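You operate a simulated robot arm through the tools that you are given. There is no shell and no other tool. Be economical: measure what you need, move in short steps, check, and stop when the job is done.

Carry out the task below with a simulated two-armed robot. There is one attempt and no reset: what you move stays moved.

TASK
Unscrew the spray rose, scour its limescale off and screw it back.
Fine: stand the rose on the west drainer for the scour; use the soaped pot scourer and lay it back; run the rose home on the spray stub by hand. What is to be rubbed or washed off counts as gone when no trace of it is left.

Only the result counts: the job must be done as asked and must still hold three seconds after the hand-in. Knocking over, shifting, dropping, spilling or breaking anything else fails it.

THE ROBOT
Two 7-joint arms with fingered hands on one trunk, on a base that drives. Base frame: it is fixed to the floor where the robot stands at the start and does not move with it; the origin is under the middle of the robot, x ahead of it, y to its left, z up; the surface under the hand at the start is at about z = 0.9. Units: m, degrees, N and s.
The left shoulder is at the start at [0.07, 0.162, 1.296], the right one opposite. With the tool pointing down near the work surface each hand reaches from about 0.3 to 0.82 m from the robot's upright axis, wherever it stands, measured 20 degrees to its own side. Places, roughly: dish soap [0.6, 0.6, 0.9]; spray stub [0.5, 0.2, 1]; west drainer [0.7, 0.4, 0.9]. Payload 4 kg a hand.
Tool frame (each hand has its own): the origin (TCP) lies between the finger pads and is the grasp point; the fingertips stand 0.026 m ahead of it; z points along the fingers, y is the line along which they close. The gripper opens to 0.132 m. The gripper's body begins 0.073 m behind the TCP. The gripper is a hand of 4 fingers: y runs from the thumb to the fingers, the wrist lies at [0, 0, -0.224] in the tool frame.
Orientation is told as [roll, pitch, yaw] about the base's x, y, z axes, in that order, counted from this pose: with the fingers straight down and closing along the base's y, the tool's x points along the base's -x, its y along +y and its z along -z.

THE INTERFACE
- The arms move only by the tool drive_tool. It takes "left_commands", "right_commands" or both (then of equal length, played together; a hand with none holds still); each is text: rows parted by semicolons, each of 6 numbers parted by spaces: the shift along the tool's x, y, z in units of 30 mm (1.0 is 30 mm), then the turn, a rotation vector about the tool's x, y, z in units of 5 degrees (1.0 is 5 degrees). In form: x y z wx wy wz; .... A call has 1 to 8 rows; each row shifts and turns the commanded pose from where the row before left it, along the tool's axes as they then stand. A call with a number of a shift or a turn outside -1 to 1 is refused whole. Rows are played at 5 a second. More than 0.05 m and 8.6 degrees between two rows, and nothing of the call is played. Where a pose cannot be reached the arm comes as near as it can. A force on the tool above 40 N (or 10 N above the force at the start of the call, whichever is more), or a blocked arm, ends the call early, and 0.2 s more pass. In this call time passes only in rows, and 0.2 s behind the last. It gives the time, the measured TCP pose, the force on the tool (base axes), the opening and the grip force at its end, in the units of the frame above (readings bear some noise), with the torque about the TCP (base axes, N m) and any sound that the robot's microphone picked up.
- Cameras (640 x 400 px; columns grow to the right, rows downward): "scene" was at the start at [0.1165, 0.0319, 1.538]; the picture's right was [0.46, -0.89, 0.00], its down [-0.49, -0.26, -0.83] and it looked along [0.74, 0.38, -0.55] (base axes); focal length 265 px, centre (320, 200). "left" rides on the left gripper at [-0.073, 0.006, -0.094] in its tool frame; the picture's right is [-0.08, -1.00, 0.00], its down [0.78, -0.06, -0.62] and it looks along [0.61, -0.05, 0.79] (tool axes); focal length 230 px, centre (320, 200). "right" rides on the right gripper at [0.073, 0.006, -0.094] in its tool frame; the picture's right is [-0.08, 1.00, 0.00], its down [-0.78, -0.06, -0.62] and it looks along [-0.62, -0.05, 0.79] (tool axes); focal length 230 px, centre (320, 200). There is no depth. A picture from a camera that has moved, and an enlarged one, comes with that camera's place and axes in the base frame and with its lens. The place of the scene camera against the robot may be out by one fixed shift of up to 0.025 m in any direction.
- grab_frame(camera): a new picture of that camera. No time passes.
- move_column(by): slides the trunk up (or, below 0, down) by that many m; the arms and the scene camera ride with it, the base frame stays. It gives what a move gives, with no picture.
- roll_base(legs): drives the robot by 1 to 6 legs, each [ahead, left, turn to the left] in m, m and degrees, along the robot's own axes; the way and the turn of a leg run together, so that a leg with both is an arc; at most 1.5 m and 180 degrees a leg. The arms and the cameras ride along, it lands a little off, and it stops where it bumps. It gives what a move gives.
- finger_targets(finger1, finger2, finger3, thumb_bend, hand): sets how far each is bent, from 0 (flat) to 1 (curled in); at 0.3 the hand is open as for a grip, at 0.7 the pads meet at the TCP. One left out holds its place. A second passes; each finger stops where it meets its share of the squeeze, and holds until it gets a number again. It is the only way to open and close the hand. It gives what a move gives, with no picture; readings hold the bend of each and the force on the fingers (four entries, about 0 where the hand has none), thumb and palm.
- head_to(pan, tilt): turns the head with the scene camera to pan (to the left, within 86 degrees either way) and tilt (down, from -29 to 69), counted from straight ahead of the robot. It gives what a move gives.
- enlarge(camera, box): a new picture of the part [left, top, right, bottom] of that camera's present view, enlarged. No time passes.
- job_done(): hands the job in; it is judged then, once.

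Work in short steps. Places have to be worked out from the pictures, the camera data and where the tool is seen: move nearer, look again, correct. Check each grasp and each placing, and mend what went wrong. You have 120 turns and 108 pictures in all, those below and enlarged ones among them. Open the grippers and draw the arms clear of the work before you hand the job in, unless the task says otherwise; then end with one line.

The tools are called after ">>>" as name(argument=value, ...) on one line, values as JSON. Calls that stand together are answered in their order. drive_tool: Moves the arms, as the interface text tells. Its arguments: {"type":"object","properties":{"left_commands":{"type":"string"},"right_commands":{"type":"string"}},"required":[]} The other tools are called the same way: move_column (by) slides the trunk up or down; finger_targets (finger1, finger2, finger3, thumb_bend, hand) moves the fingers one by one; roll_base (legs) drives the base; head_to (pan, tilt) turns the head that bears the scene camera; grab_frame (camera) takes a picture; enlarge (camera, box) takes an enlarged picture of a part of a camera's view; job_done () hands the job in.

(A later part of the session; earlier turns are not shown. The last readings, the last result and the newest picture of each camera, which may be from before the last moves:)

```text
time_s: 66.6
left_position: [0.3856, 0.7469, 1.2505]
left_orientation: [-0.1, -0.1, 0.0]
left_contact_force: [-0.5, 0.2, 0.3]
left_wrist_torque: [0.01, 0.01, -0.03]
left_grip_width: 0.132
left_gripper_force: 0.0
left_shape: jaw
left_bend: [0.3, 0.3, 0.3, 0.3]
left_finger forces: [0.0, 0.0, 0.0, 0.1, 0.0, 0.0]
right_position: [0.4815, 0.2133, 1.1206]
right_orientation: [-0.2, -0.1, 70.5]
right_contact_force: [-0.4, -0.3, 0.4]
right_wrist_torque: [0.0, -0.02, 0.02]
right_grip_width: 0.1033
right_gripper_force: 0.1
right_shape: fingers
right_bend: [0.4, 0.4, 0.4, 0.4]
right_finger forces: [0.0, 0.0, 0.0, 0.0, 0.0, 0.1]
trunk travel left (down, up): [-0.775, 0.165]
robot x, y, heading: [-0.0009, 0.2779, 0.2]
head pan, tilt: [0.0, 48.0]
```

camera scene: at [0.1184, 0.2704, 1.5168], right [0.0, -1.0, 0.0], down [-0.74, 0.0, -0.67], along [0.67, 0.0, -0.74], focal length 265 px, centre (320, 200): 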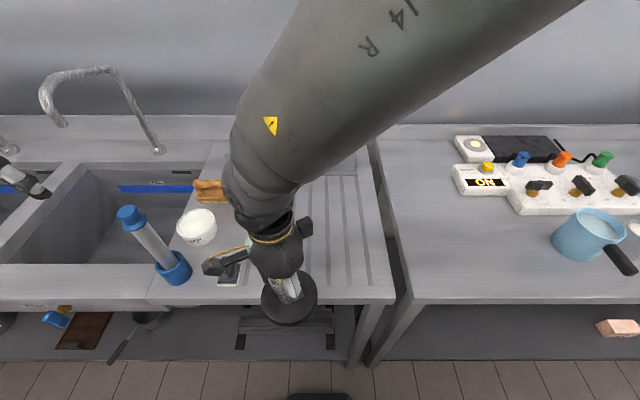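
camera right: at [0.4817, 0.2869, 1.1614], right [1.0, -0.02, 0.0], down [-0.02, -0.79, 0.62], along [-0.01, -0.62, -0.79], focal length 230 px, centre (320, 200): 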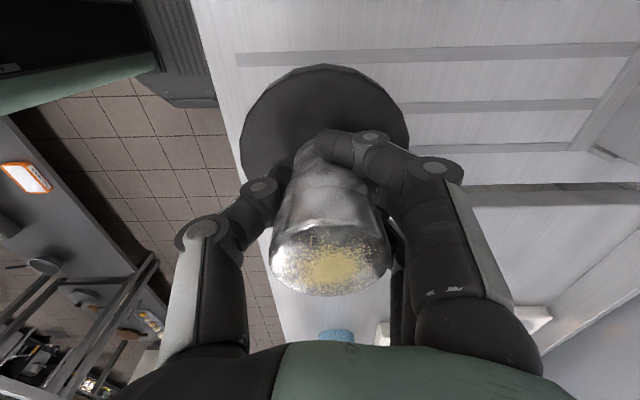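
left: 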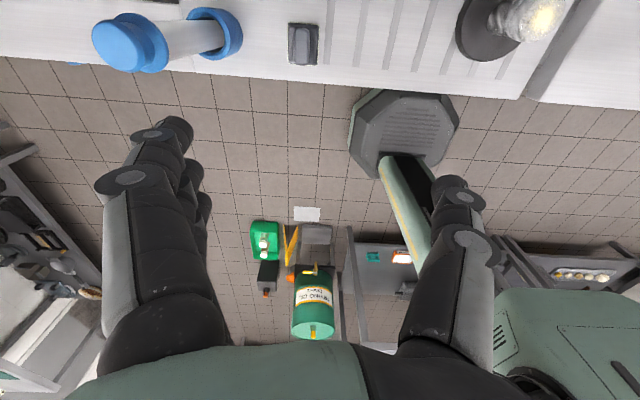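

Unwind the last 155°, descend onto the cap again and grip it; then a long turn, judged by lift weight (whole stand ≈11.5 N, rose alone should be ~1–2 N).

>>> drive_tool(right_commands="0 0 0 0 0 1; 0 0 0 0 0 1; 0 0 0 0 0 1; 0 0 0 0 0 1; 0 0 0 0 0 1; 0 0 0 0 0 1; 0 0 0 0 0 1; 0 0 0 0 0 1")

>>> drive_tool(right_commands="0 0 0 0 0 1; 0 0 0 0 0 1; 0 0 0 0 0 1; 0 0 0 0 0 1; 0 0 0 0 0 1; 0 0 0 0 0 1; 0 0 0 0 0 1; 0 0 0 0 0 1")

>>> drive_tool(right_commands="0 0 0 0 0 1; 0 0 0 0 0 1; 0 0 0 0 0 1; 0 0 0 0 0 1; 0 0 0 0 0 1; 0 0 0 0 0 1; 0 0 0 0 0 1; 0 0 0 0 0 1")

>>> drive_tool(right_commands="0 0 0 0 0 1; 0 0 0 0 0 1; 0 0 0 0 0 1; 0 0 0 0 0 1; 0 0 0 0 0 1; 0 0 0 0 0 1; 0 0 0 0 0 1; 0 0 0 0 0 0")

>>> drive_tool(right_commands="0 -0.03 1 0 0 0; 0 0 1 0 0 0; 0 0 1 0 0 0; 0 0 1 0 0 0")

>>> enlarge(camera="right", box=[160, 60, 500, 270])

```text
time_s: 68.4
left_position: [0.3849, 0.7475, 1.2524]
left_orientation: [0.0, 0.0, 0.0]
left_contact_force: [0.4, 0.1, -0.9]
left_wrist_torque: [0.0, 0.01, 0.01]
left_grip_width: 0.1316
left_gripper_force: 0.0
left_shape: jaw
left_bend: [0.3, 0.3, 0.3, 0.3]
left_finger forces: [0.1, 0.0, 0.0, 0.1, 0.1, 0.0]
right_position: [0.482, 0.2139, 1.1216]
right_orientation: [-0.1, -0.1, 30.4]
right_contact_force: [-0.3, 0.1, -0.2]
right_wrist_torque: [0.01, 0.01, 0.0]
right_grip_width: 0.1029
right_gripper_force: 0.1
right_shape: fingers
right_bend: [0.4, 0.4, 0.4, 0.4]
right_finger forces: [0.0, 0.0, 0.0, 0.0, 0.0, 0.0]
trunk travel left (down, up): [-0.775, 0.165]
robot x, y, heading: [-0.0032, 0.2781, -0.2]
head pan, tilt: [0.0, 48.0]
```

```text
time_s: 70.2
left_position: [0.3851, 0.7468, 1.2522]
left_orientation: [0.0, 0.0, 0.0]
left_contact_force: [-0.2, 0.2, -0.2]
left_wrist_torque: [0.05, -0.01, 0.01]
left_grip_width: 0.1318
left_gripper_force: 0.0
left_shape: jaw
left_bend: [0.3, 0.3, 0.3, 0.3]
left_finger forces: [0.1, 0.1, 0.0, 0.0, 0.0, 0.0]
right_position: [0.4823, 0.213, 1.1204]
right_orientation: [0.1, -0.1, -9.6]
right_contact_force: [0.5, -0.1, 0.2]
right_wrist_torque: [0.0, 0.0, 0.02]
right_grip_width: 0.1029
right_gripper_force: 0.1
right_shape: fingers
right_bend: [0.4, 0.4, 0.4, 0.4]
right_finger forces: [0.1, 0.0, 0.1, 0.0, 0.0, 0.1]
trunk travel left (down, up): [-0.775, 0.165]
robot x, y, heading: [-0.0019, 0.2772, -0.1]
head pan, tilt: [0.0, 48.0]
```

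```text
time_s: 72.0
left_position: [0.3862, 0.747, 1.2512]
left_orientation: [0.0, 0.0, 0.0]
left_contact_force: [0.5, 0.7, 0.4]
left_wrist_torque: [0.02, 0.01, -0.01]
left_grip_width: 0.1319
left_gripper_force: 0.1
left_shape: jaw
left_bend: [0.3, 0.3, 0.3, 0.3]
left_finger forces: [0.0, 0.0, 0.0, 0.0, 0.0, 0.1]
right_position: [0.4815, 0.2127, 1.1202]
right_orientation: [0.2, -0.2, -49.5]
right_contact_force: [0.5, 0.2, 0.9]
right_wrist_torque: [0.0, -0.02, -0.03]
right_grip_width: 0.1029
right_gripper_force: 0.1
right_shape: fingers
right_bend: [0.4, 0.4, 0.4, 0.4]
right_finger forces: [0.1, 0.0, 0.0, 0.1, 0.0, 0.0]
trunk travel left (down, up): [-0.775, 0.165]
robot x, y, heading: [0.0062, 0.2798, -0.0]
head pan, tilt: [0.0, 48.0]
```

```text
time_s: 73.8
left_position: [0.3852, 0.747, 1.2523]
left_orientation: [0.0, 0.0, -0.1]
left_contact_force: [0.5, -0.2, 0.4]
left_wrist_torque: [-0.02, -0.05, 0.03]
left_grip_width: 0.1319
left_gripper_force: 0.2
left_shape: jaw
left_bend: [0.3, 0.3, 0.3, 0.3]
left_finger forces: [0.1, 0.0, 0.0, 0.0, 0.1, 0.0]
right_position: [0.482, 0.2131, 1.1202]
right_orientation: [0.2, 0.0, -84.5]
right_contact_force: [0.5, 0.2, -0.4]
right_wrist_torque: [0.02, -0.04, -0.01]
right_grip_width: 0.1034
right_gripper_force: 0.1
right_shape: fingers
right_bend: [0.4, 0.4, 0.4, 0.4]
right_finger forces: [0.0, 0.1, 0.0, 0.0, 0.1, 0.0]
trunk travel left (down, up): [-0.775, 0.165]
robot x, y, heading: [-0.0018, 0.2797, 0.2]
head pan, tilt: [0.0, 48.0]
```

```text
time_s: 74.8
left_position: [0.3856, 0.7473, 1.2519]
left_orientation: [0.0, 0.0, 0.0]
left_contact_force: [0.2, -0.4, 0.1]
left_wrist_torque: [0.01, 0.03, -0.02]
left_grip_width: 0.1317
left_gripper_force: 0.1
left_shape: jaw
left_bend: [0.3, 0.3, 0.3, 0.3]
left_finger forces: [0.0, 0.0, 0.0, 0.0, 0.0, 0.0]
right_position: [0.4819, 0.2125, 0.9991]
right_orientation: [0.2, 0.1, -84.5]
right_contact_force: [-0.1, -0.5, 0.2]
right_wrist_torque: [0.02, 0.03, 0.0]
right_grip_width: 0.1031
right_gripper_force: 0.1
right_shape: fingers
right_bend: [0.4, 0.4, 0.4, 0.4]
right_finger forces: [0.0, 0.1, 0.0, 0.0, 0.1, 0.1]
trunk travel left (down, up): [-0.775, 0.165]
robot x, y, heading: [0.0001, 0.2812, -0.2]
head pan, tilt: [0.0, 48.0]
```

```text
1.88 times, centred on (330, 165) of right
camera zoom: at [0.4801, 0.2849, 1.0935], right [1.0, 0.02, 0.0], down [0.01, -0.79, 0.62], along [0.01, -0.62, -0.79], focal length 433 px, centre (301, 266)
```

zoom: 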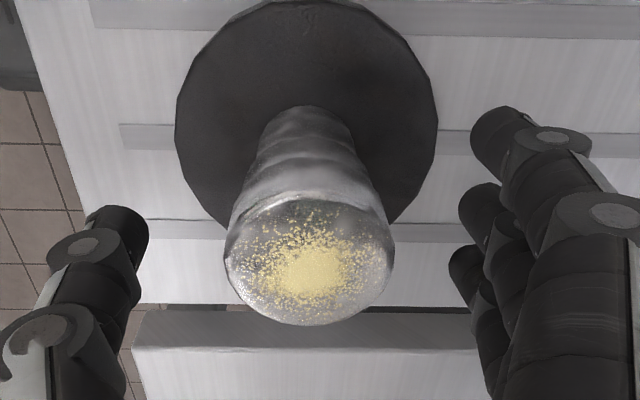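

Well centred (top rim ≈1.006, ridges ≈0.988/0.972, disc top ≈0.923). Grip the cap and turn 240°.

>>> finger_targets(hand="right", finger1=0.65, finger2=0.7, finger3=0.65, thumb_bend=0.7)

>>> drive_tool(right_commands="0 0 0 0 0 -1; 0 0 0 0 0 -1; 0 0 0 0 0 -1; 0 0 0 0 0 -1; 0 0 0 0 0 -1; 0 0 0 0 0 -1; 0 0 0 0 0 -1; 0 0 0 0 0 -1")

>>> enlarge(camera="right", box=[160, 60, 500, 270])

>>> drive_tool(right_commands="0 0 0 0 0 -1; 0 0 0 0 0 -1; 0 0 0 0 0 -1; 0 0 0 0 0 -1; 0 0 0 0 0 -1; 0 0 0 0 0 -1; 0 0 0 0 0 -1; 0 0 0 0 0 -1")

>>> drive_tool(right_commands="0 0 0 0 0 -1; 0 0 0 0 0 -1; 0 0 0 0 0 -1; 0 0 0 0 0 -1; 0 0 0 0 0 -1; 0 0 0 0 0 -1; 0 0 0 0 0 -1; 0 0 0 0 0 -1")

>>> enlarge(camera="right", box=[160, 60, 500, 270])

```text
time_s: 75.8
left_position: [0.3859, 0.7478, 1.2504]
left_orientation: [0.0, 0.0, -0.1]
left_contact_force: [-0.8, 0.0, 0.9]
left_wrist_torque: [0.01, 0.02, 0.01]
left_grip_width: 0.1317
left_gripper_force: 0.1
left_shape: jaw
left_bend: [0.3, 0.3, 0.3, 0.3]
left_finger forces: [0.0, 0.1, 0.0, 0.0, 0.0, 0.1]
right_position: [0.4814, 0.2134, 0.9989]
right_orientation: [0.3, 0.0, -84.5]
right_contact_force: [-0.8, 1.2, -3.7]
right_wrist_torque: [0.0, -0.05, 0.0]
right_grip_width: 0.0377
right_gripper_force: 13.7
right_shape: fingers
right_bend: [0.62, 0.55, 0.61, 0.63]
right_finger forces: [2.1, 8.2, 3.2, 0.0, 14.6, 0.0]
trunk travel left (down, up): [-0.775, 0.165]
robot x, y, heading: [0.0003, 0.2749, 0.1]
head pan, tilt: [0.0, 48.0]
```

```text
time_s: 77.6
left_position: [0.385, 0.7477, 1.2509]
left_orientation: [0.0, 0.0, 0.0]
left_contact_force: [-0.3, 0.1, 0.5]
left_wrist_torque: [-0.01, 0.01, 0.01]
left_grip_width: 0.1317
left_gripper_force: 0.0
left_shape: jaw
left_bend: [0.3, 0.3, 0.3, 0.3]
left_finger forces: [0.1, 0.0, 0.1, 0.0, 0.0, 0.0]
right_position: [0.4819, 0.2121, 1.0005]
right_orientation: [0.2, 0.0, -44.2]
right_contact_force: [1.6, -2.0, -0.1]
right_wrist_torque: [-0.06, -0.02, -0.04]
right_grip_width: 0.0378
right_gripper_force: 14.2
right_shape: fingers
right_bend: [0.62, 0.55, 0.61, 0.63]
right_finger forces: [1.8, 8.1, 4.7, 0.1, 14.4, 0.0]
trunk travel left (down, up): [-0.775, 0.165]
robot x, y, heading: [0.0016, 0.2777, 0.2]
head pan, tilt: [0.0, 48.0]
```

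```text
1.88 times, centred on (330, 165) of right
camera zoom: at [0.4333, 0.2669, 1.0937], right [0.75, 0.66, 0.0], down [0.52, -0.59, 0.62], along [0.41, -0.46, -0.79], focal length 433 px, centre (301, 266)
```

zoom: 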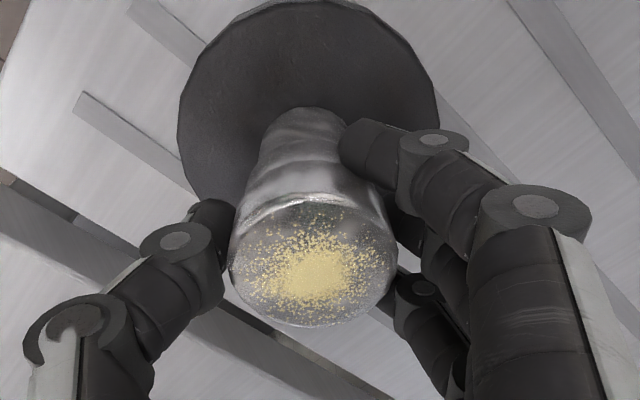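

```text
time_s: 79.4
left_position: [0.3865, 0.747, 1.2517]
left_orientation: [0.0, 0.0, 0.0]
left_contact_force: [-0.6, 0.2, -0.1]
left_wrist_torque: [0.01, 0.0, -0.04]
left_grip_width: 0.1318
left_gripper_force: 0.1
left_shape: jaw
left_bend: [0.3, 0.3, 0.3, 0.3]
left_finger forces: [0.0, 0.0, 0.1, 0.0, 0.0, 0.0]
right_position: [0.4827, 0.2128, 0.9993]
right_orientation: [0.1, -0.2, -4.2]
right_contact_force: [3.2, -2.0, 0.9]
right_wrist_torque: [-0.07, -0.05, 0.0]
right_grip_width: 0.0375
right_gripper_force: 15.0
right_shape: fingers
right_bend: [0.63, 0.55, 0.61, 0.63]
right_finger forces: [1.9, 7.7, 5.4, 0.0, 15.0, 0.0]
trunk travel left (down, up): [-0.775, 0.165]
robot x, y, heading: [0.0023, 0.2784, -0.1]
head pan, tilt: [0.0, 48.0]
```

```text
time_s: 81.2
left_position: [0.3856, 0.7471, 1.2506]
left_orientation: [0.0, 0.0, 0.0]
left_contact_force: [-0.5, -0.6, -0.4]
left_wrist_torque: [0.01, 0.01, 0.0]
left_grip_width: 0.1318
left_gripper_force: 0.0
left_shape: jaw
left_bend: [0.3, 0.3, 0.3, 0.3]
left_finger forces: [0.0, 0.0, 0.0, 0.1, 0.0, 0.0]
right_position: [0.482, 0.2134, 0.9997]
right_orientation: [-0.1, -0.2, 35.7]
right_contact_force: [3.4, 1.0, -0.3]
right_wrist_torque: [-0.02, -0.08, -0.06]
right_grip_width: 0.037
right_gripper_force: 14.6
right_shape: fingers
right_bend: [0.63, 0.55, 0.61, 0.64]
right_finger forces: [1.9, 7.5, 5.8, 0.1, 14.7, 0.0]
trunk travel left (down, up): [-0.775, 0.165]
robot x, y, heading: [0.0026, 0.2799, -0.1]
head pan, tilt: [0.0, 48.0]
```

```text
1.88 times, centred on (330, 165) of right
camera zoom: at [0.4192, 0.1743, 1.0935], right [-0.52, 0.85, 0.0], down [0.67, 0.41, 0.62], along [0.53, 0.32, -0.78], focal length 433 px, centre (301, 266)
```

zoom: 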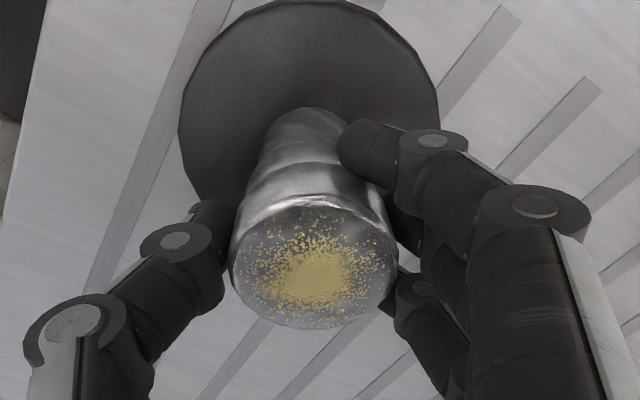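

The stub's crease and the disc turn with the hand, so the stand is spinning as a whole. I grip harder and press down to raise the base's friction, then test a turn under load.

>>> finger_targets(hand="right", finger1=0.75, finger2=0.85, finger3=0.75, thumb_bend=0.85)

>>> drive_tool(right_commands="0 0 0.04 0 0 0; 0 0 0.04 0 0 0")

>>> drive_tool(right_commands="0 0 0.03 0 0 0; 0 0 0.03 0 0 0")

>>> drive_tool(right_commands="0 0 0 0 0 -1; 0 0 0 0 0 -1; 0 0 0 0 0 -1; 0 0 0 0 0 -1")

>>> enlarge(camera="right", box=[160, 60, 500, 270])

```text
time_s: 82.2
left_position: [0.3868, 0.7466, 1.2507]
left_orientation: [0.0, 0.0, 0.0]
left_contact_force: [0.6, 0.0, 0.2]
left_wrist_torque: [0.0, 0.04, -0.01]
left_grip_width: 0.1318
left_gripper_force: 0.0
left_shape: jaw
left_bend: [0.3, 0.3, 0.3, 0.3]
left_finger forces: [0.1, 0.0, 0.0, 0.0, 0.1, 0.0]
right_position: [0.4819, 0.2128, 0.9998]
right_orientation: [-0.2, -0.1, 35.6]
right_contact_force: [0.5, 1.6, -5.1]
right_wrist_torque: [0.11, 0.0, -0.04]
right_grip_width: 0.0348
right_gripper_force: 26.6
right_shape: fingers
right_bend: [0.65, 0.56, 0.62, 0.64]
right_finger forces: [8.8, 7.9, 10.1, 0.0, 26.1, 0.1]
trunk travel left (down, up): [-0.775, 0.165]
robot x, y, heading: [0.0004, 0.2795, -0.1]
head pan, tilt: [0.0, 48.0]
```

```text
time_s: 82.8
left_position: [0.3861, 0.7479, 1.2517]
left_orientation: [0.0, 0.0, 0.0]
left_contact_force: [0.0, 0.4, 0.3]
left_wrist_torque: [0.01, 0.0, 0.03]
left_grip_width: 0.1318
left_gripper_force: 0.1
left_shape: jaw
left_bend: [0.3, 0.3, 0.3, 0.3]
left_finger forces: [0.0, 0.0, 0.1, 0.1, 0.1, 0.0]
right_position: [0.4819, 0.2135, 0.9981]
right_orientation: [-0.1, -0.2, 35.6]
right_contact_force: [1.2, -0.3, 0.2]
right_wrist_torque: [0.1, -0.03, -0.02]
right_grip_width: 0.0348
right_gripper_force: 26.0
right_shape: fingers
right_bend: [0.66, 0.56, 0.63, 0.64]
right_finger forces: [8.6, 7.2, 9.5, 0.0, 26.8, 0.0]
trunk travel left (down, up): [-0.775, 0.165]
robot x, y, heading: [-0.0006, 0.2813, 0.1]
head pan, tilt: [0.0, 48.0]
```

```text
time_s: 83.4
left_position: [0.3844, 0.7478, 1.2518]
left_orientation: [0.0, 0.0, -0.1]
left_contact_force: [-0.6, 0.0, 0.4]
left_wrist_torque: [-0.01, -0.02, -0.02]
left_grip_width: 0.1319
left_gripper_force: 0.0
left_shape: jaw
left_bend: [0.3, 0.3, 0.3, 0.3]
left_finger forces: [0.0, 0.0, 0.0, 0.2, 0.0, 0.1]
right_position: [0.4802, 0.2134, 0.9966]
right_orientation: [-0.1, -0.2, 35.6]
right_contact_force: [1.9, 0.3, 8.9]
right_wrist_torque: [0.13, -0.05, 0.0]
right_grip_width: 0.0347
right_gripper_force: 24.9
right_shape: fingers
right_bend: [0.67, 0.57, 0.64, 0.64]
right_finger forces: [7.9, 6.6, 9.2, 0.1, 26.9, 0.0]
trunk travel left (down, up): [-0.775, 0.165]
robot x, y, heading: [-0.0013, 0.2793, -0.1]
head pan, tilt: [0.0, 48.0]
```

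```text
time_s: 84.4
left_position: [0.3848, 0.7477, 1.2508]
left_orientation: [0.1, -0.1, 0.0]
left_contact_force: [-0.2, -0.9, 0.5]
left_wrist_torque: [0.02, -0.03, 0.04]
left_grip_width: 0.1319
left_gripper_force: 0.1
left_shape: jaw
left_bend: [0.3, 0.3, 0.3, 0.3]
left_finger forces: [0.0, 0.1, 0.0, 0.1, 0.0, 0.1]
right_position: [0.482, 0.213, 0.9962]
right_orientation: [-0.1, -0.1, 55.7]
right_contact_force: [7.3, 2.3, 12.5]
right_wrist_torque: [0.16, -0.15, -0.06]
right_grip_width: 0.0342
right_gripper_force: 24.9
right_shape: fingers
right_bend: [0.68, 0.58, 0.65, 0.64]
right_finger forces: [6.1, 6.1, 11.3, 0.0, 26.6, 0.0]
trunk travel left (down, up): [-0.775, 0.165]
robot x, y, heading: [0.002, 0.276, 0.1]
head pan, tilt: [0.0, 48.0]
```

```text
1.88 times, centred on (330, 165) of right
camera zoom: at [0.4358, 0.1557, 1.0899], right [-0.78, 0.63, 0.0], down [0.49, 0.61, 0.62], along [0.39, 0.48, -0.78], focal length 433 px, centre (301, 266)
```

zoom: 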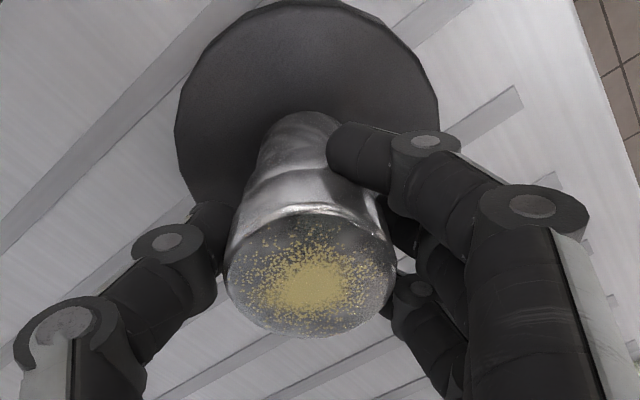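

Torque stays tiny even under load, which hints the cap might be turning on its thread after all. I ease the pressure and compare the disc rim before and after a further 20° turn.

>>> drive_tool(right_commands="0 0 -0.05 0 0 0; 0 0 -0.03 0 0 0")

>>> enlarge(camera="scene", box=[325, 236, 373, 276])

>>> drive_tool(right_commands="0 0 0 0 0 -1; 0 0 0 0 0 -1; 0 0 0 0 0 -1; 0 0 0 0 0 -1")

>>> enlarge(camera="scene", box=[325, 236, 373, 276])

```text
time_s: 85.0
left_position: [0.3865, 0.7473, 1.2497]
left_orientation: [0.0, -0.1, 0.0]
left_contact_force: [-0.3, -0.8, 0.7]
left_wrist_torque: [0.02, 0.01, -0.01]
left_grip_width: 0.1319
left_gripper_force: 0.0
left_shape: jaw
left_bend: [0.3, 0.3, 0.3, 0.3]
left_finger forces: [0.0, 0.0, 0.0, 0.0, 0.1, 0.0]
right_position: [0.4815, 0.2133, 0.9971]
right_orientation: [-0.2, 0.0, 55.7]
right_contact_force: [4.7, 2.9, 0.2]
right_wrist_torque: [0.15, -0.12, -0.06]
right_grip_width: 0.0341
right_gripper_force: 26.9
right_shape: fingers
right_bend: [0.68, 0.58, 0.65, 0.64]
right_finger forces: [7.9, 8.0, 12.1, 0.0, 26.0, 0.0]
trunk travel left (down, up): [-0.775, 0.165]
robot x, y, heading: [-0.0008, 0.2779, 0.3]
head pan, tilt: [0.0, 48.0]
```

```text
10.00 times, centred on (349, 256) of scene
camera zoom: at [0.1173, 0.271, 1.5167], right [0.0, -1.0, 0.0], down [-0.74, 0.0, -0.67], along [0.67, 0.0, -0.74], focal length 2652 px, centre (30, -360)
```

zoom: 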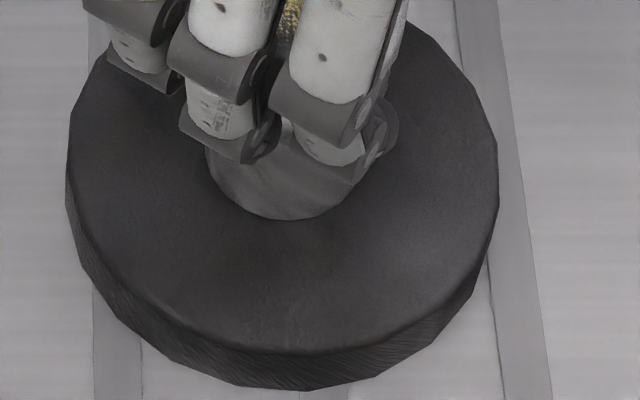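

```text
time_s: 86.0
left_position: [0.3852, 0.7471, 1.2517]
left_orientation: [0.0, 0.0, 0.0]
left_contact_force: [0.7, -0.1, 0.2]
left_wrist_torque: [-0.03, 0.02, -0.02]
left_grip_width: 0.1319
left_gripper_force: 0.0
left_shape: jaw
left_bend: [0.3, 0.3, 0.3, 0.3]
left_finger forces: [0.1, 0.0, 0.0, 0.0, 0.1, 0.1]
right_position: [0.4796, 0.2124, 0.9984]
right_orientation: [-0.2, -0.1, 75.7]
right_contact_force: [0.8, 0.3, -1.3]
right_wrist_torque: [0.01, 0.01, -0.02]
right_grip_width: 0.0337
right_gripper_force: 25.9
right_shape: fingers
right_bend: [0.68, 0.57, 0.64, 0.65]
right_finger forces: [7.6, 8.8, 10.9, 0.0, 24.8, 0.0]
trunk travel left (down, up): [-0.775, 0.165]
robot x, y, heading: [-0.005, 0.2812, -0.1]
head pan, tilt: [0.0, 48.0]
```

```text
10.00 times, centred on (349, 256) of scene
camera zoom: at [0.1166, 0.2704, 1.5169], right [0.0, -1.0, 0.0], down [-0.74, 0.0, -0.67], along [0.67, 0.0, -0.74], focal length 2652 px, centre (30, -360)
```

zoom: 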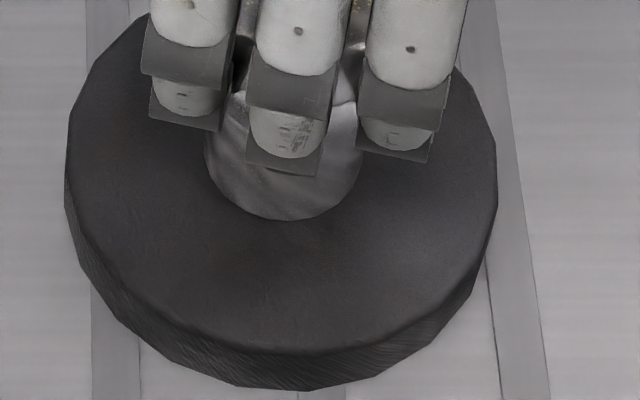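

The 20° step may coincide with the polygon's symmetry; I repeat with 10°.

>>> drive_tool(right_commands="0 0 0 0 0 -1; 0 0 0 0 0 -1")

>>> enlarge(camera="scene", box=[325, 236, 373, 276])

```text
time_s: 86.6
left_position: [0.3855, 0.7467, 1.2512]
left_orientation: [-0.1, 0.0, 0.0]
left_contact_force: [-0.6, 0.3, -0.5]
left_wrist_torque: [-0.01, 0.01, 0.0]
left_grip_width: 0.1319
left_gripper_force: 0.0
left_shape: jaw
left_bend: [0.3, 0.3, 0.3, 0.3]
left_finger forces: [0.0, 0.1, 0.1, 0.1, 0.0, 0.0]
right_position: [0.4816, 0.2121, 0.9976]
right_orientation: [-0.2, -0.1, 85.7]
right_contact_force: [0.2, -1.1, -1.3]
right_wrist_torque: [0.01, 0.03, 0.02]
right_grip_width: 0.0342
right_gripper_force: 26.2
right_shape: fingers
right_bend: [0.68, 0.57, 0.64, 0.65]
right_finger forces: [7.4, 8.8, 11.0, 0.1, 24.9, 0.0]
trunk travel left (down, up): [-0.775, 0.165]
robot x, y, heading: [-0.0037, 0.2779, -0.1]
head pan, tilt: [0.0, 48.0]
```

```text
10.00 times, centred on (349, 256) of scene
camera zoom: at [0.1167, 0.2705, 1.5169], right [0.0, -1.0, 0.0], down [-0.74, 0.0, -0.67], along [0.67, 0.0, -0.74], focal length 2652 px, centre (30, -360)
```

zoom: 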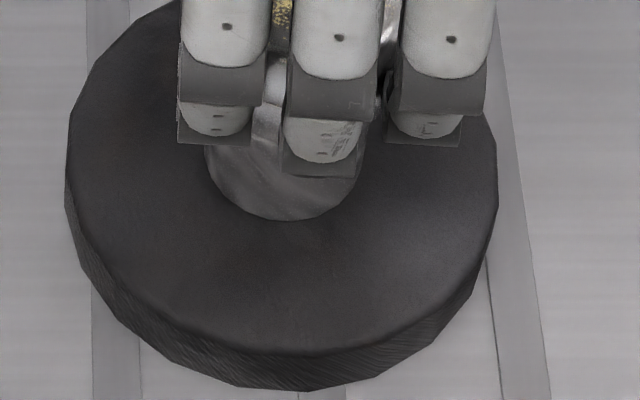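

The disc vertices moved with the hand, so the stand does spin and must be held. Plan: the left hand, yawed −90° and tilted 30°, presses its three fingertips on the disc's robot side while the right unscrews. Both hands wind clockwise now (right still on the cap, turning the stand back).

>>> finger_targets(hand="left", finger1=0.3, finger2=0.3, finger3=0.3, thumb_bend=1.0)

>>> drive_tool(left_commands="0 0 0 0 0 1; 0 0 0 0 0 1; 0 0 0 0 0 1; 0 0 0 0 0 1; 0 0 0 0 0 1; 0 0 0 0 0 1; 0 0 0 0 0 1; 0 0 0 0 0 1", right_commands="0 0 0 0 0 1; 0 0 0 0 0 1; 0 0 0 0 0 1; 0 0 0 0 0 1; 0 0 0 0 0 1; 0 0 0 0 0 1; 0 0 0 0 0 1; 0 0 0 0 0 1")

>>> drive_tool(left_commands="0 0 0 0 0 1; 0 0 0 0 0 1; 0 0 0 0 0 1; 0 0 0 0 0 1; 0 0 0 0 0 1; 0 0 0 0 0 1; 0 0 0 0 0 1; 0 0 0 0 0 1", right_commands="0 0 0 0 0 1; 0 0 0 0 0 1; 0 0 0 0 0 1; 0 0 0 0 0 1; 0 0 0 0 0 1; 0 0 0 0 0 1; 0 0 0 0 0 1; 0 0 0 0 0 1")

>>> drive_tool(left_commands="0 0 0 0 0 1; 0 0 0 0 0 1; 0 0 0 -1 0 0; 0 0 0 -1 0 0; 0 0 0 -1 0 0; 0 0 0 -1 0 0; 0 0 0 -1 0 0; 0 0 0 -1 0 0", right_commands="0 0 0 0 0 1; 0 0 0 0 0 1; 0 0 0 0 0 1; 0 0 0 0 0 1; 0 0 0 0 0 1; 0 0 0 0 0 1; 0 0 0 0 0 1; 0 0 0 0 0 1")

>>> drive_tool(right_commands="0 0 0 0 0 1; 0 0 0 0 0 1; 0 0 0 0 0 1; 0 0 0 0 0 1; 0 0 0 0 0 1; 0 0 0 0 0 1; 0 0 0 0 0 1; 0 0 0 0 0 1")

>>> grab_frame(camera="scene")

```text
time_s: 87.6
left_position: [0.3859, 0.7469, 1.2516]
left_orientation: [-0.1, 0.0, 0.0]
left_contact_force: [-0.5, 0.0, -0.1]
left_wrist_torque: [0.04, -0.03, 0.0]
left_grip_width: 0.0516
left_gripper_force: 0.1
left_shape: fingers
left_bend: [0.3, 0.3, 0.3, 1.0]
left_finger forces: [0.0, 0.0, 0.0, 0.1, 0.0, 0.0]
right_position: [0.4811, 0.2118, 0.9988]
right_orientation: [-0.2, -0.1, 85.6]
right_contact_force: [0.1, 0.0, -1.1]
right_wrist_torque: [-0.02, -0.01, -0.03]
right_grip_width: 0.0341
right_gripper_force: 25.6
right_shape: fingers
right_bend: [0.68, 0.57, 0.64, 0.65]
right_finger forces: [7.6, 8.8, 11.0, 0.1, 24.8, 0.0]
trunk travel left (down, up): [-0.775, 0.165]
robot x, y, heading: [0.002, 0.2807, -0.2]
head pan, tilt: [0.0, 48.0]
```

```text
time_s: 89.4
left_position: [0.3874, 0.68, 1.2095]
left_orientation: [0.2, 0.0, -39.9]
left_contact_force: [-0.3, 0.0, 0.0]
left_wrist_torque: [0.01, 0.01, -0.02]
left_grip_width: 0.0514
left_gripper_force: 0.2
left_shape: fingers
left_bend: [0.3, 0.3, 0.3, 1.0]
left_finger forces: [0.1, 0.0, 0.1, 0.0, 0.0, 0.0]
left hand out of reach, approached as far as the arm can: row 5, 6, 7, 8
right_position: [0.4813, 0.2126, 0.9981]
right_orientation: [-0.2, -0.1, 45.5]
right_contact_force: [-0.1, 0.3, -2.4]
right_wrist_torque: [0.01, 0.0, -0.01]
right_grip_width: 0.0337
right_gripper_force: 25.9
right_shape: fingers
right_bend: [0.68, 0.57, 0.64, 0.65]
right_finger forces: [7.5, 8.9, 11.0, 0.0, 24.8, 0.0]
trunk travel left (down, up): [-0.775, 0.165]
robot x, y, heading: [0.0033, 0.2805, 0.2]
head pan, tilt: [0.0, 48.0]
```

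```text
time_s: 91.2
left_position: [0.3569, 0.5266, 1.2031]
left_orientation: [0.1, 0.1, -72.5]
left_contact_force: [-0.3, -0.2, 1.2]
left_wrist_torque: [-0.03, -0.03, -0.03]
left_grip_width: 0.0515
left_gripper_force: 0.0
left_shape: fingers
left_bend: [0.3, 0.3, 0.3, 1.0]
left_finger forces: [0.1, 0.0, 0.0, 0.0, 0.0, 0.0]
left hand out of reach, approached as far as the arm can: row 1, 2, 3, 4, 5, 6, 7, 8
right_position: [0.4812, 0.2129, 0.9984]
right_orientation: [-0.1, -0.3, 5.5]
right_contact_force: [-0.3, 0.3, -0.7]
right_wrist_torque: [0.01, 0.0, 0.0]
right_grip_width: 0.0335
right_gripper_force: 25.6
right_shape: fingers
right_bend: [0.68, 0.57, 0.63, 0.65]
right_finger forces: [7.6, 8.7, 10.7, 0.0, 24.8, 0.1]
trunk travel left (down, up): [-0.775, 0.165]
robot x, y, heading: [0.0006, 0.2824, 0.1]
head pan, tilt: [0.0, 48.0]
```

```text
time_s: 93.0
left_position: [0.354, 0.5176, 1.2067]
left_orientation: [10.1, 0.1, -74.8]
left_contact_force: [0.3, -0.7, -0.6]
left_wrist_torque: [-0.06, 0.01, 0.0]
left_grip_width: 0.0514
left_gripper_force: 0.0
left_shape: fingers
left_bend: [0.3, 0.3, 0.3, 1.0]
left_finger forces: [0.0, 0.0, 0.1, 0.0, 0.0, 0.0]
left hand out of reach, approached as far as the arm can: row 1, 2, 5, 6, 7, 8
right_position: [0.4805, 0.2121, 0.9994]
right_orientation: [0.3, -0.2, -34.5]
right_contact_force: [-3.4, 0.8, -1.1]
right_wrist_torque: [0.02, 0.13, 0.04]
right_grip_width: 0.0333
right_gripper_force: 25.2
right_shape: fingers
right_bend: [0.68, 0.57, 0.63, 0.65]
right_finger forces: [7.3, 8.5, 9.6, 0.0, 25.0, 0.0]
trunk travel left (down, up): [-0.775, 0.165]
robot x, y, heading: [-0.0008, 0.2766, -0.2]
head pan, tilt: [0.0, 48.0]
```

```text
time_s: 94.8
left_position: [0.3537, 0.5172, 1.2045]
left_orientation: [10.1, 0.0, -74.8]
left_contact_force: [0.0, 0.4, 0.6]
left_wrist_torque: [-0.02, 0.0, -0.03]
left_grip_width: 0.0513
left_gripper_force: 0.1
left_shape: fingers
left_bend: [0.3, 0.3, 0.3, 1.0]
left_finger forces: [0.0, 0.0, 0.1, 0.0, 0.1, 0.0]
right_position: [0.4804, 0.2124, 0.998]
right_orientation: [0.3, -0.1, -74.5]
right_contact_force: [-4.0, 2.0, 0.8]
right_wrist_torque: [0.04, 0.16, 0.04]
right_grip_width: 0.0324
right_gripper_force: 24.7
right_shape: fingers
right_bend: [0.68, 0.57, 0.63, 0.65]
right_finger forces: [7.2, 8.0, 9.4, 0.0, 25.1, 0.1]
trunk travel left (down, up): [-0.775, 0.165]
robot x, y, heading: [0.0004, 0.2825, -0.3]
head pan, tilt: [0.0, 48.0]
```

```text
52 pictures are left
camera scene: at [0.1159, 0.2708, 1.517], right [0.0, -1.0, 0.0], down [-0.74, 0.0, -0.67], along [0.67, 0.0, -0.74], focal length 265 px, centre (320, 200)
```

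scene: 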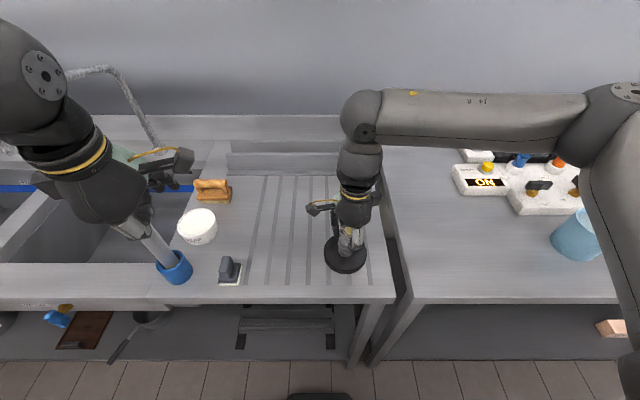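

The left arm cannot take that pose here. Instead I'll use its natural yaw 0 with roll −30° and press with the thumb on the disc's left side; first turn it back.

>>> finger_targets(hand="left", finger1=1.0, finger2=1.0, finger3=1.0, thumb_bend=0.3)

>>> drive_tool(left_commands="0 0 -0.3 1 0 0; 0 0 -0.3 1 0 0; 0 0 0 0 0 -1; 0 0 0 0 0 -1; 0 0 0 0 0 -1; 0 0 0 0 0 -1; 0 0 0 0 0 -1; 0 0 0 0 0 -1")

>>> drive_tool(left_commands="0 0 0 0 0 -1; 0 0 0 0 0 -1; 0 0 0 0 0 -1; 0 0 0 0 0 -1; 0 0 0 0 0 -1; 0 0 0 0 0 -1; 0 0 0 0 0 -1; 0 0 0 0 0 -1")

>>> drive_tool(left_commands="0 0 0 0 0 -1; 0 0 0 1 0 0; 0 0 0 1 0 0; 0 0 0 1 0 0; 0 0 0 1 0 0; 0 0 0 1 0 0; 0 0 0 1 0 0")

```text
time_s: 95.8
left_position: [0.3529, 0.5192, 1.2062]
left_orientation: [10.1, 0.0, -74.8]
left_contact_force: [0.1, 0.1, 0.5]
left_wrist_torque: [0.0, 0.04, -0.02]
left_grip_width: 0.0606
left_gripper_force: 0.1
left_shape: fingers
left_bend: [1.0, 1.0, 1.0, 0.3]
left_finger forces: [0.0, 0.1, 0.0, 0.1, 0.1, 0.0]
right_position: [0.4812, 0.2129, 0.9988]
right_orientation: [0.3, 0.1, -74.3]
right_contact_force: [-3.5, 1.6, 0.2]
right_wrist_torque: [0.06, 0.09, 0.02]
right_grip_width: 0.0329
right_gripper_force: 24.9
right_shape: fingers
right_bend: [0.68, 0.57, 0.63, 0.65]
right_finger forces: [7.1, 8.1, 9.5, 0.0, 25.1, 0.0]
trunk travel left (down, up): [-0.775, 0.165]
robot x, y, heading: [-0.0034, 0.2793, -0.1]
head pan, tilt: [0.0, 48.0]
```

```text
time_s: 97.6
left_position: [0.3519, 0.5165, 1.2256]
left_orientation: [0.1, -0.1, -44.7]
left_contact_force: [-1.6, 0.3, -0.3]
left_wrist_torque: [0.01, -0.01, 0.0]
left_grip_width: 0.0603
left_gripper_force: 0.0
left_shape: fingers
left_bend: [1.0, 1.0, 1.0, 0.3]
left_finger forces: [0.0, 0.1, 0.0, 0.1, 0.1, 0.1]
right_position: [0.4813, 0.2134, 0.9982]
right_orientation: [0.2, 0.0, -74.4]
right_contact_force: [-2.8, 2.1, -0.2]
right_wrist_torque: [0.08, 0.06, 0.0]
right_grip_width: 0.0327
right_gripper_force: 25.0
right_shape: fingers
right_bend: [0.68, 0.57, 0.63, 0.65]
right_finger forces: [7.3, 8.0, 9.8, 0.0, 25.0, 0.0]
trunk travel left (down, up): [-0.775, 0.165]
robot x, y, heading: [-0.0014, 0.2777, -0.1]
head pan, tilt: [0.0, 48.0]
```

```text
time_s: 99.4
left_position: [0.3505, 0.5177, 1.2246]
left_orientation: [0.0, -0.1, -4.8]
left_contact_force: [0.0, 1.1, 0.2]
left_wrist_torque: [0.01, 0.0, -0.02]
left_grip_width: 0.0601
left_gripper_force: 0.0
left_shape: fingers
left_bend: [1.0, 1.0, 1.0, 0.3]
left_finger forces: [0.1, 0.0, 0.0, 0.1, 0.0, 0.0]
right_position: [0.4816, 0.2115, 0.9984]
right_orientation: [0.2, 0.0, -74.4]
right_contact_force: [-2.6, 1.1, 0.1]
right_wrist_torque: [0.07, 0.11, 0.02]
right_grip_width: 0.0327
right_gripper_force: 25.1
right_shape: fingers
right_bend: [0.68, 0.57, 0.63, 0.65]
right_finger forces: [7.3, 8.0, 9.7, 0.0, 24.9, 0.0]
trunk travel left (down, up): [-0.775, 0.165]
robot x, y, heading: [-0.0006, 0.2797, -0.2]
head pan, tilt: [0.0, 48.0]
```

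```text
time_s: 101.0
left_position: [0.3514, 0.5178, 1.2233]
left_orientation: [-30.1, -0.1, 0.2]
left_contact_force: [-1.2, 0.7, 0.6]
left_wrist_torque: [0.03, 0.03, -0.02]
left_grip_width: 0.0605
left_gripper_force: 0.1
left_shape: fingers
left_bend: [1.0, 1.0, 1.0, 0.3]
left_finger forces: [0.0, 0.0, 0.0, 0.0, 0.1, 0.1]
right_position: [0.4816, 0.2133, 0.9993]
right_orientation: [0.2, -0.1, -74.4]
right_contact_force: [-0.4, 0.3, -0.3]
right_wrist_torque: [0.03, 0.01, 0.02]
right_grip_width: 0.0326
right_gripper_force: 25.5
right_shape: fingers
right_bend: [0.68, 0.57, 0.63, 0.65]
right_finger forces: [7.6, 8.3, 10.7, 0.0, 24.6, 0.1]
trunk travel left (down, up): [-0.775, 0.165]
robot x, y, heading: [-0.002, 0.279, -0.2]
head pan, tilt: [0.0, 48.0]
```

Left now has roll −30°. Right camera would be in the way at its present yaw, so I turn the right hand 40° CCW while the left moves toward the disc's left side.

>>> drive_tool(left_commands="-0.43 -0.2 0.97 0 0 0; -0.43 -0.2 0.97 0 0 0; -0.43 -0.2 0.97 0 0 0; -0.43 -0.2 0.97 0 0 0; -0.43 -0.2 0.97 0 0 0; -0.43 -0.2 0.97 0 0 0; -0.43 -0.2 0.97 0 0 0; -0.43 -0.2 0.97 0 0 0", right_commands="0 0 0 0 0 -1; 0 0 0 0 0 -1; 0 0 0 0 0 -1; 0 0 0 0 0 -1; 0 0 0 0 0 -1; 0 0 0 0 0 -1; 0 0 0 0 0 -1; 0 0 0 0 0 -1")

>>> enlarge(camera="scene", box=[200, 120, 420, 300])

>>> grab_frame(camera="left")

```text
time_s: 102.8
left_position: [0.4568, 0.3607, 1.0449]
left_orientation: [-30.0, 0.1, 0.3]
left_contact_force: [-0.3, -0.2, 0.9]
left_wrist_torque: [-0.01, -0.01, -0.03]
left_grip_width: 0.0603
left_gripper_force: 0.0
left_shape: fingers
left_bend: [1.0, 1.0, 1.0, 0.3]
left_finger forces: [0.0, 0.1, 0.1, 0.1, 0.0, 0.0]
right_position: [0.4819, 0.2116, 0.9983]
right_orientation: [0.1, -0.1, -34.3]
right_contact_force: [0.4, 0.1, -0.3]
right_wrist_torque: [0.01, -0.04, 0.01]
right_grip_width: 0.0325
right_gripper_force: 25.3
right_shape: fingers
right_bend: [0.68, 0.57, 0.63, 0.65]
right_finger forces: [7.5, 8.4, 11.0, 0.0, 24.4, 0.1]
trunk travel left (down, up): [-0.775, 0.165]
robot x, y, heading: [0.0009, 0.2796, 0.0]
head pan, tilt: [0.0, 48.0]
```

```text
2.22 times, centred on (310, 210) of scene
camera zoom: at [0.1186, 0.2701, 1.5168], right [0.0, -1.0, 0.0], down [-0.74, 0.0, -0.67], along [0.67, 0.0, -0.74], focal length 589 px, centre (342, 178)
```

zoom: 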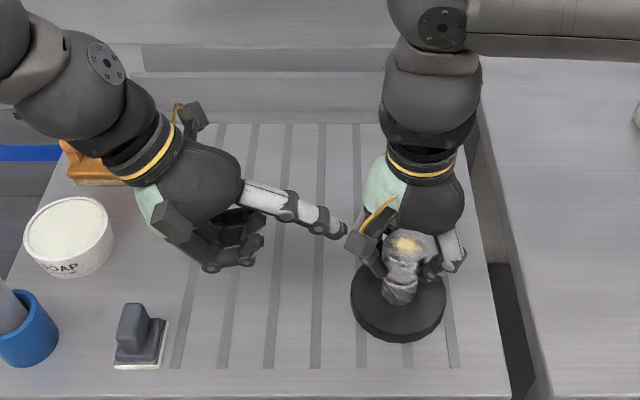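

```text
50 pictures are left
camera left: at [0.5305, 0.4109, 1.1245], right [0.08, -0.86, 0.5], down [-0.79, 0.25, 0.56], along [-0.61, -0.44, -0.66], focal length 230 px, centre (320, 200)
```

left: 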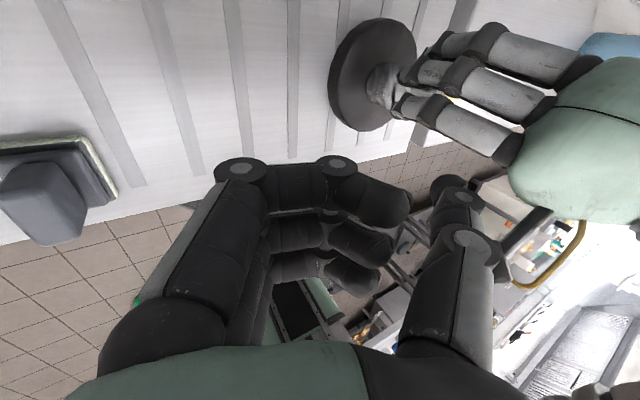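

Thumb points well toward the disc. I descend beside it first, then slide in toward y, staying above the disc.

>>> drive_tool(left_commands="-0.2 0.5 0.87 0 0 0; -0.2 0.5 0.87 0 0 0; -0.2 0.5 0.87 0 0 0; -0.2 0.5 0.87 0 0 0; 0 -0.5 0.29 0 0 0; 0 -0.5 0.29 0 0 0")

>>> enlarge(camera="scene", box=[260, 180, 400, 290])

>>> grab_frame(camera="left")

```text
time_s: 104.2
left_position: [0.4685, 0.3486, 0.9506]
left_orientation: [-30.0, -0.2, 0.2]
left_contact_force: [-0.1, -0.6, -0.2]
left_wrist_torque: [0.02, 0.0, -0.01]
left_grip_width: 0.0602
left_gripper_force: 0.1
left_shape: fingers
left_bend: [1.0, 1.0, 1.0, 0.3]
left_finger forces: [0.0, 0.0, 0.1, 0.1, 0.1, 0.0]
left hand out of reach, approached as far as the arm can: row 4, 5, 6
right_position: [0.4813, 0.2125, 0.9982]
right_orientation: [0.3, -0.2, -34.4]
right_contact_force: [-0.3, 0.3, -0.9]
right_wrist_torque: [0.01, -0.02, 0.03]
right_grip_width: 0.0327
right_gripper_force: 25.4
right_shape: fingers
right_bend: [0.68, 0.57, 0.63, 0.65]
right_finger forces: [7.6, 8.4, 11.0, 0.0, 24.4, 0.0]
trunk travel left (down, up): [-0.775, 0.165]
robot x, y, heading: [-0.0005, 0.2754, 0.3]
head pan, tilt: [0.0, 48.0]
```

```text
3.64 times, centred on (330, 235) of scene
camera zoom: at [0.1167, 0.27, 1.5169], right [0.0, -1.0, 0.0], down [-0.74, 0.0, -0.67], along [0.67, 0.0, -0.74], focal length 964 px, centre (284, 73)
```

zoom: 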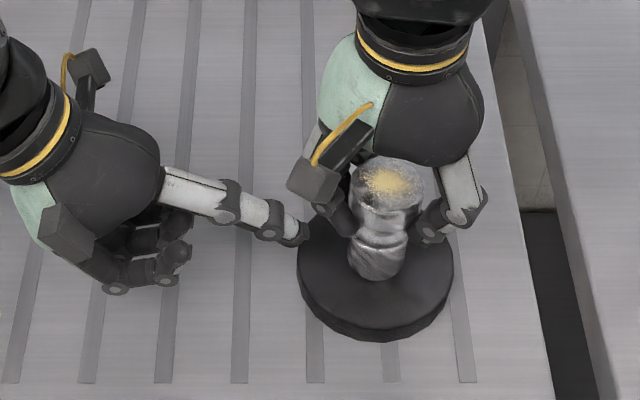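

```text
48 pictures are left
camera left: at [0.5409, 0.3991, 1.0297], right [0.08, -0.86, 0.5], down [-0.79, 0.25, 0.56], along [-0.61, -0.44, -0.66], focal length 230 px, centre (320, 200)
```

left: 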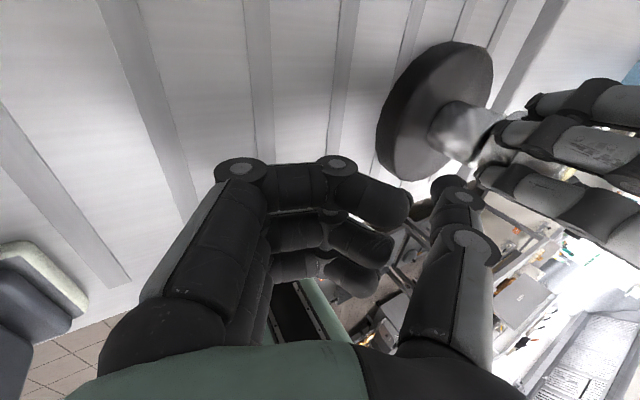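

The left arm ran out of reach at roll −30°. I reduce the tilt to −20° and try moving on toward the disc.

>>> drive_tool(left_commands="0 0 0 -1 0 0; 0 0 0 -1 0 0; -0.21 -0.37 0.31 0 0 0; -0.21 -0.37 0.31 0 0 0")

>>> enlarge(camera="scene", box=[260, 180, 400, 290])

```text
time_s: 105.2
left_position: [0.4644, 0.3618, 0.9691]
left_orientation: [-20.0, -0.1, 0.1]
left_contact_force: [0.0, -0.5, -0.1]
left_wrist_torque: [-0.02, -0.01, -0.02]
left_grip_width: 0.0606
left_gripper_force: 0.1
left_shape: fingers
left_bend: [1.0, 1.0, 1.0, 0.3]
left_finger forces: [0.0, 0.0, 0.0, 0.1, 0.0, 0.0]
left hand out of reach, approached as far as the arm can: row 1, 2, 3, 4
right_position: [0.4809, 0.2128, 0.9985]
right_orientation: [0.2, -0.1, -34.3]
right_contact_force: [-0.1, -0.9, -1.2]
right_wrist_torque: [0.01, -0.01, 0.0]
right_grip_width: 0.0326
right_gripper_force: 25.7
right_shape: fingers
right_bend: [0.68, 0.57, 0.63, 0.65]
right_finger forces: [7.6, 8.4, 10.9, 0.0, 24.4, 0.1]
trunk travel left (down, up): [-0.775, 0.165]
robot x, y, heading: [-0.0011, 0.2812, -0.0]
head pan, tilt: [0.0, 48.0]
```

```text
3.64 times, centred on (330, 235) of scene
camera zoom: at [0.1166, 0.2701, 1.5169], right [0.0, -1.0, 0.0], down [-0.74, 0.0, -0.67], along [0.67, 0.0, -0.74], focal length 964 px, centre (284, 73)
```

zoom: 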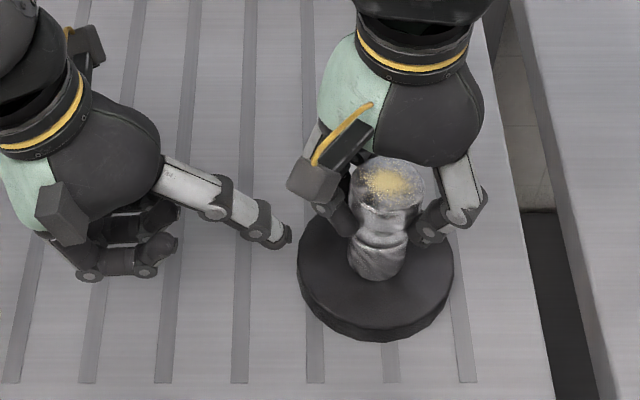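

The left arm seems folded into a poor configuration. I raise it, bring it upright, and test how low it reaches with the tool straight down.

>>> drive_tool(left_commands="0 0.2 -1 0 0 0; 0 0.2 -1 0 0 0; 0 0.2 -1 0 0 0; 0 0.2 -1 -1 0 0; 0 0.2 -1 -1 0 0; 0 0.5 -1 -1 0 0; 0 0.5 -1 -1 0 0; 0 0.5 -1 0 0 0")

>>> drive_tool(left_commands="0 0.8 -0.5 0 0 0; 0 0.8 0 0 0 0; 0 0.8 0 0 0 0; 0 0.8 0 0 0 0; 0 0.8 0 0 0 0")

>>> grab_frame(camera="scene")

```text
time_s: 107.0
left_position: [0.4618, 0.4912, 1.1872]
left_orientation: [0.1, -0.1, 0.2]
left_contact_force: [0.4, 0.2, 0.4]
left_wrist_torque: [-0.02, -0.03, -0.02]
left_grip_width: 0.06
left_gripper_force: 0.0
left_shape: fingers
left_bend: [1.0, 1.0, 1.0, 0.3]
left_finger forces: [0.0, 0.1, 0.1, 0.0, 0.0, 0.0]
right_position: [0.4805, 0.2128, 0.9995]
right_orientation: [0.3, -0.2, -34.5]
right_contact_force: [-0.3, -0.3, -0.8]
right_wrist_torque: [0.02, -0.04, 0.0]
right_grip_width: 0.0325
right_gripper_force: 25.6
right_shape: fingers
right_bend: [0.68, 0.57, 0.63, 0.65]
right_finger forces: [7.6, 8.5, 11.0, 0.0, 24.4, 0.0]
trunk travel left (down, up): [-0.775, 0.165]
robot x, y, heading: [-0.0016, 0.2804, -0.3]
head pan, tilt: [0.0, 48.0]
```

```text
time_s: 108.2
left_position: [0.4619, 0.6125, 1.2011]
left_orientation: [-0.1, -0.2, 0.1]
left_contact_force: [-0.1, 0.4, 1.0]
left_wrist_torque: [-0.02, 0.01, 0.0]
left_grip_width: 0.0604
left_gripper_force: 0.1
left_shape: fingers
left_bend: [1.0, 1.0, 1.0, 0.3]
left_finger forces: [0.0, 0.1, 0.1, 0.0, 0.0, 0.1]
right_position: [0.4808, 0.214, 0.9983]
right_orientation: [0.2, -0.2, -34.4]
right_contact_force: [-0.1, 0.8, -0.4]
right_wrist_torque: [0.01, 0.0, -0.01]
right_grip_width: 0.0325
right_gripper_force: 25.9
right_shape: fingers
right_bend: [0.68, 0.57, 0.63, 0.65]
right_finger forces: [7.6, 8.4, 11.2, 0.0, 24.4, 0.0]
trunk travel left (down, up): [-0.775, 0.165]
robot x, y, heading: [0.0047, 0.2801, 0.2]
head pan, tilt: [0.0, 48.0]
```

```text
46 pictures are left
camera scene: at [0.1162, 0.2714, 1.517], right [0.0, -1.0, 0.0], down [-0.74, 0.0, -0.67], along [0.67, 0.0, -0.74], focal length 265 px, centre (320, 200)
```

scene: 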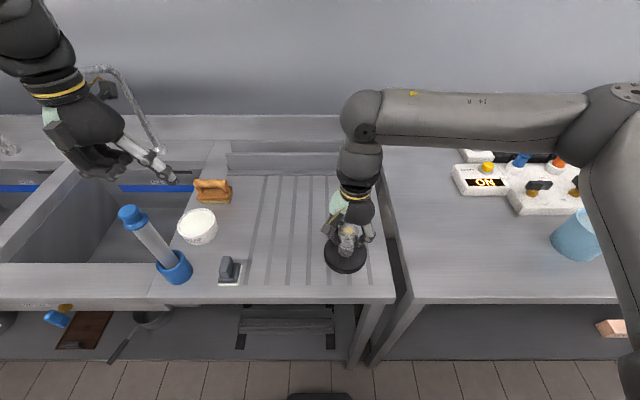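

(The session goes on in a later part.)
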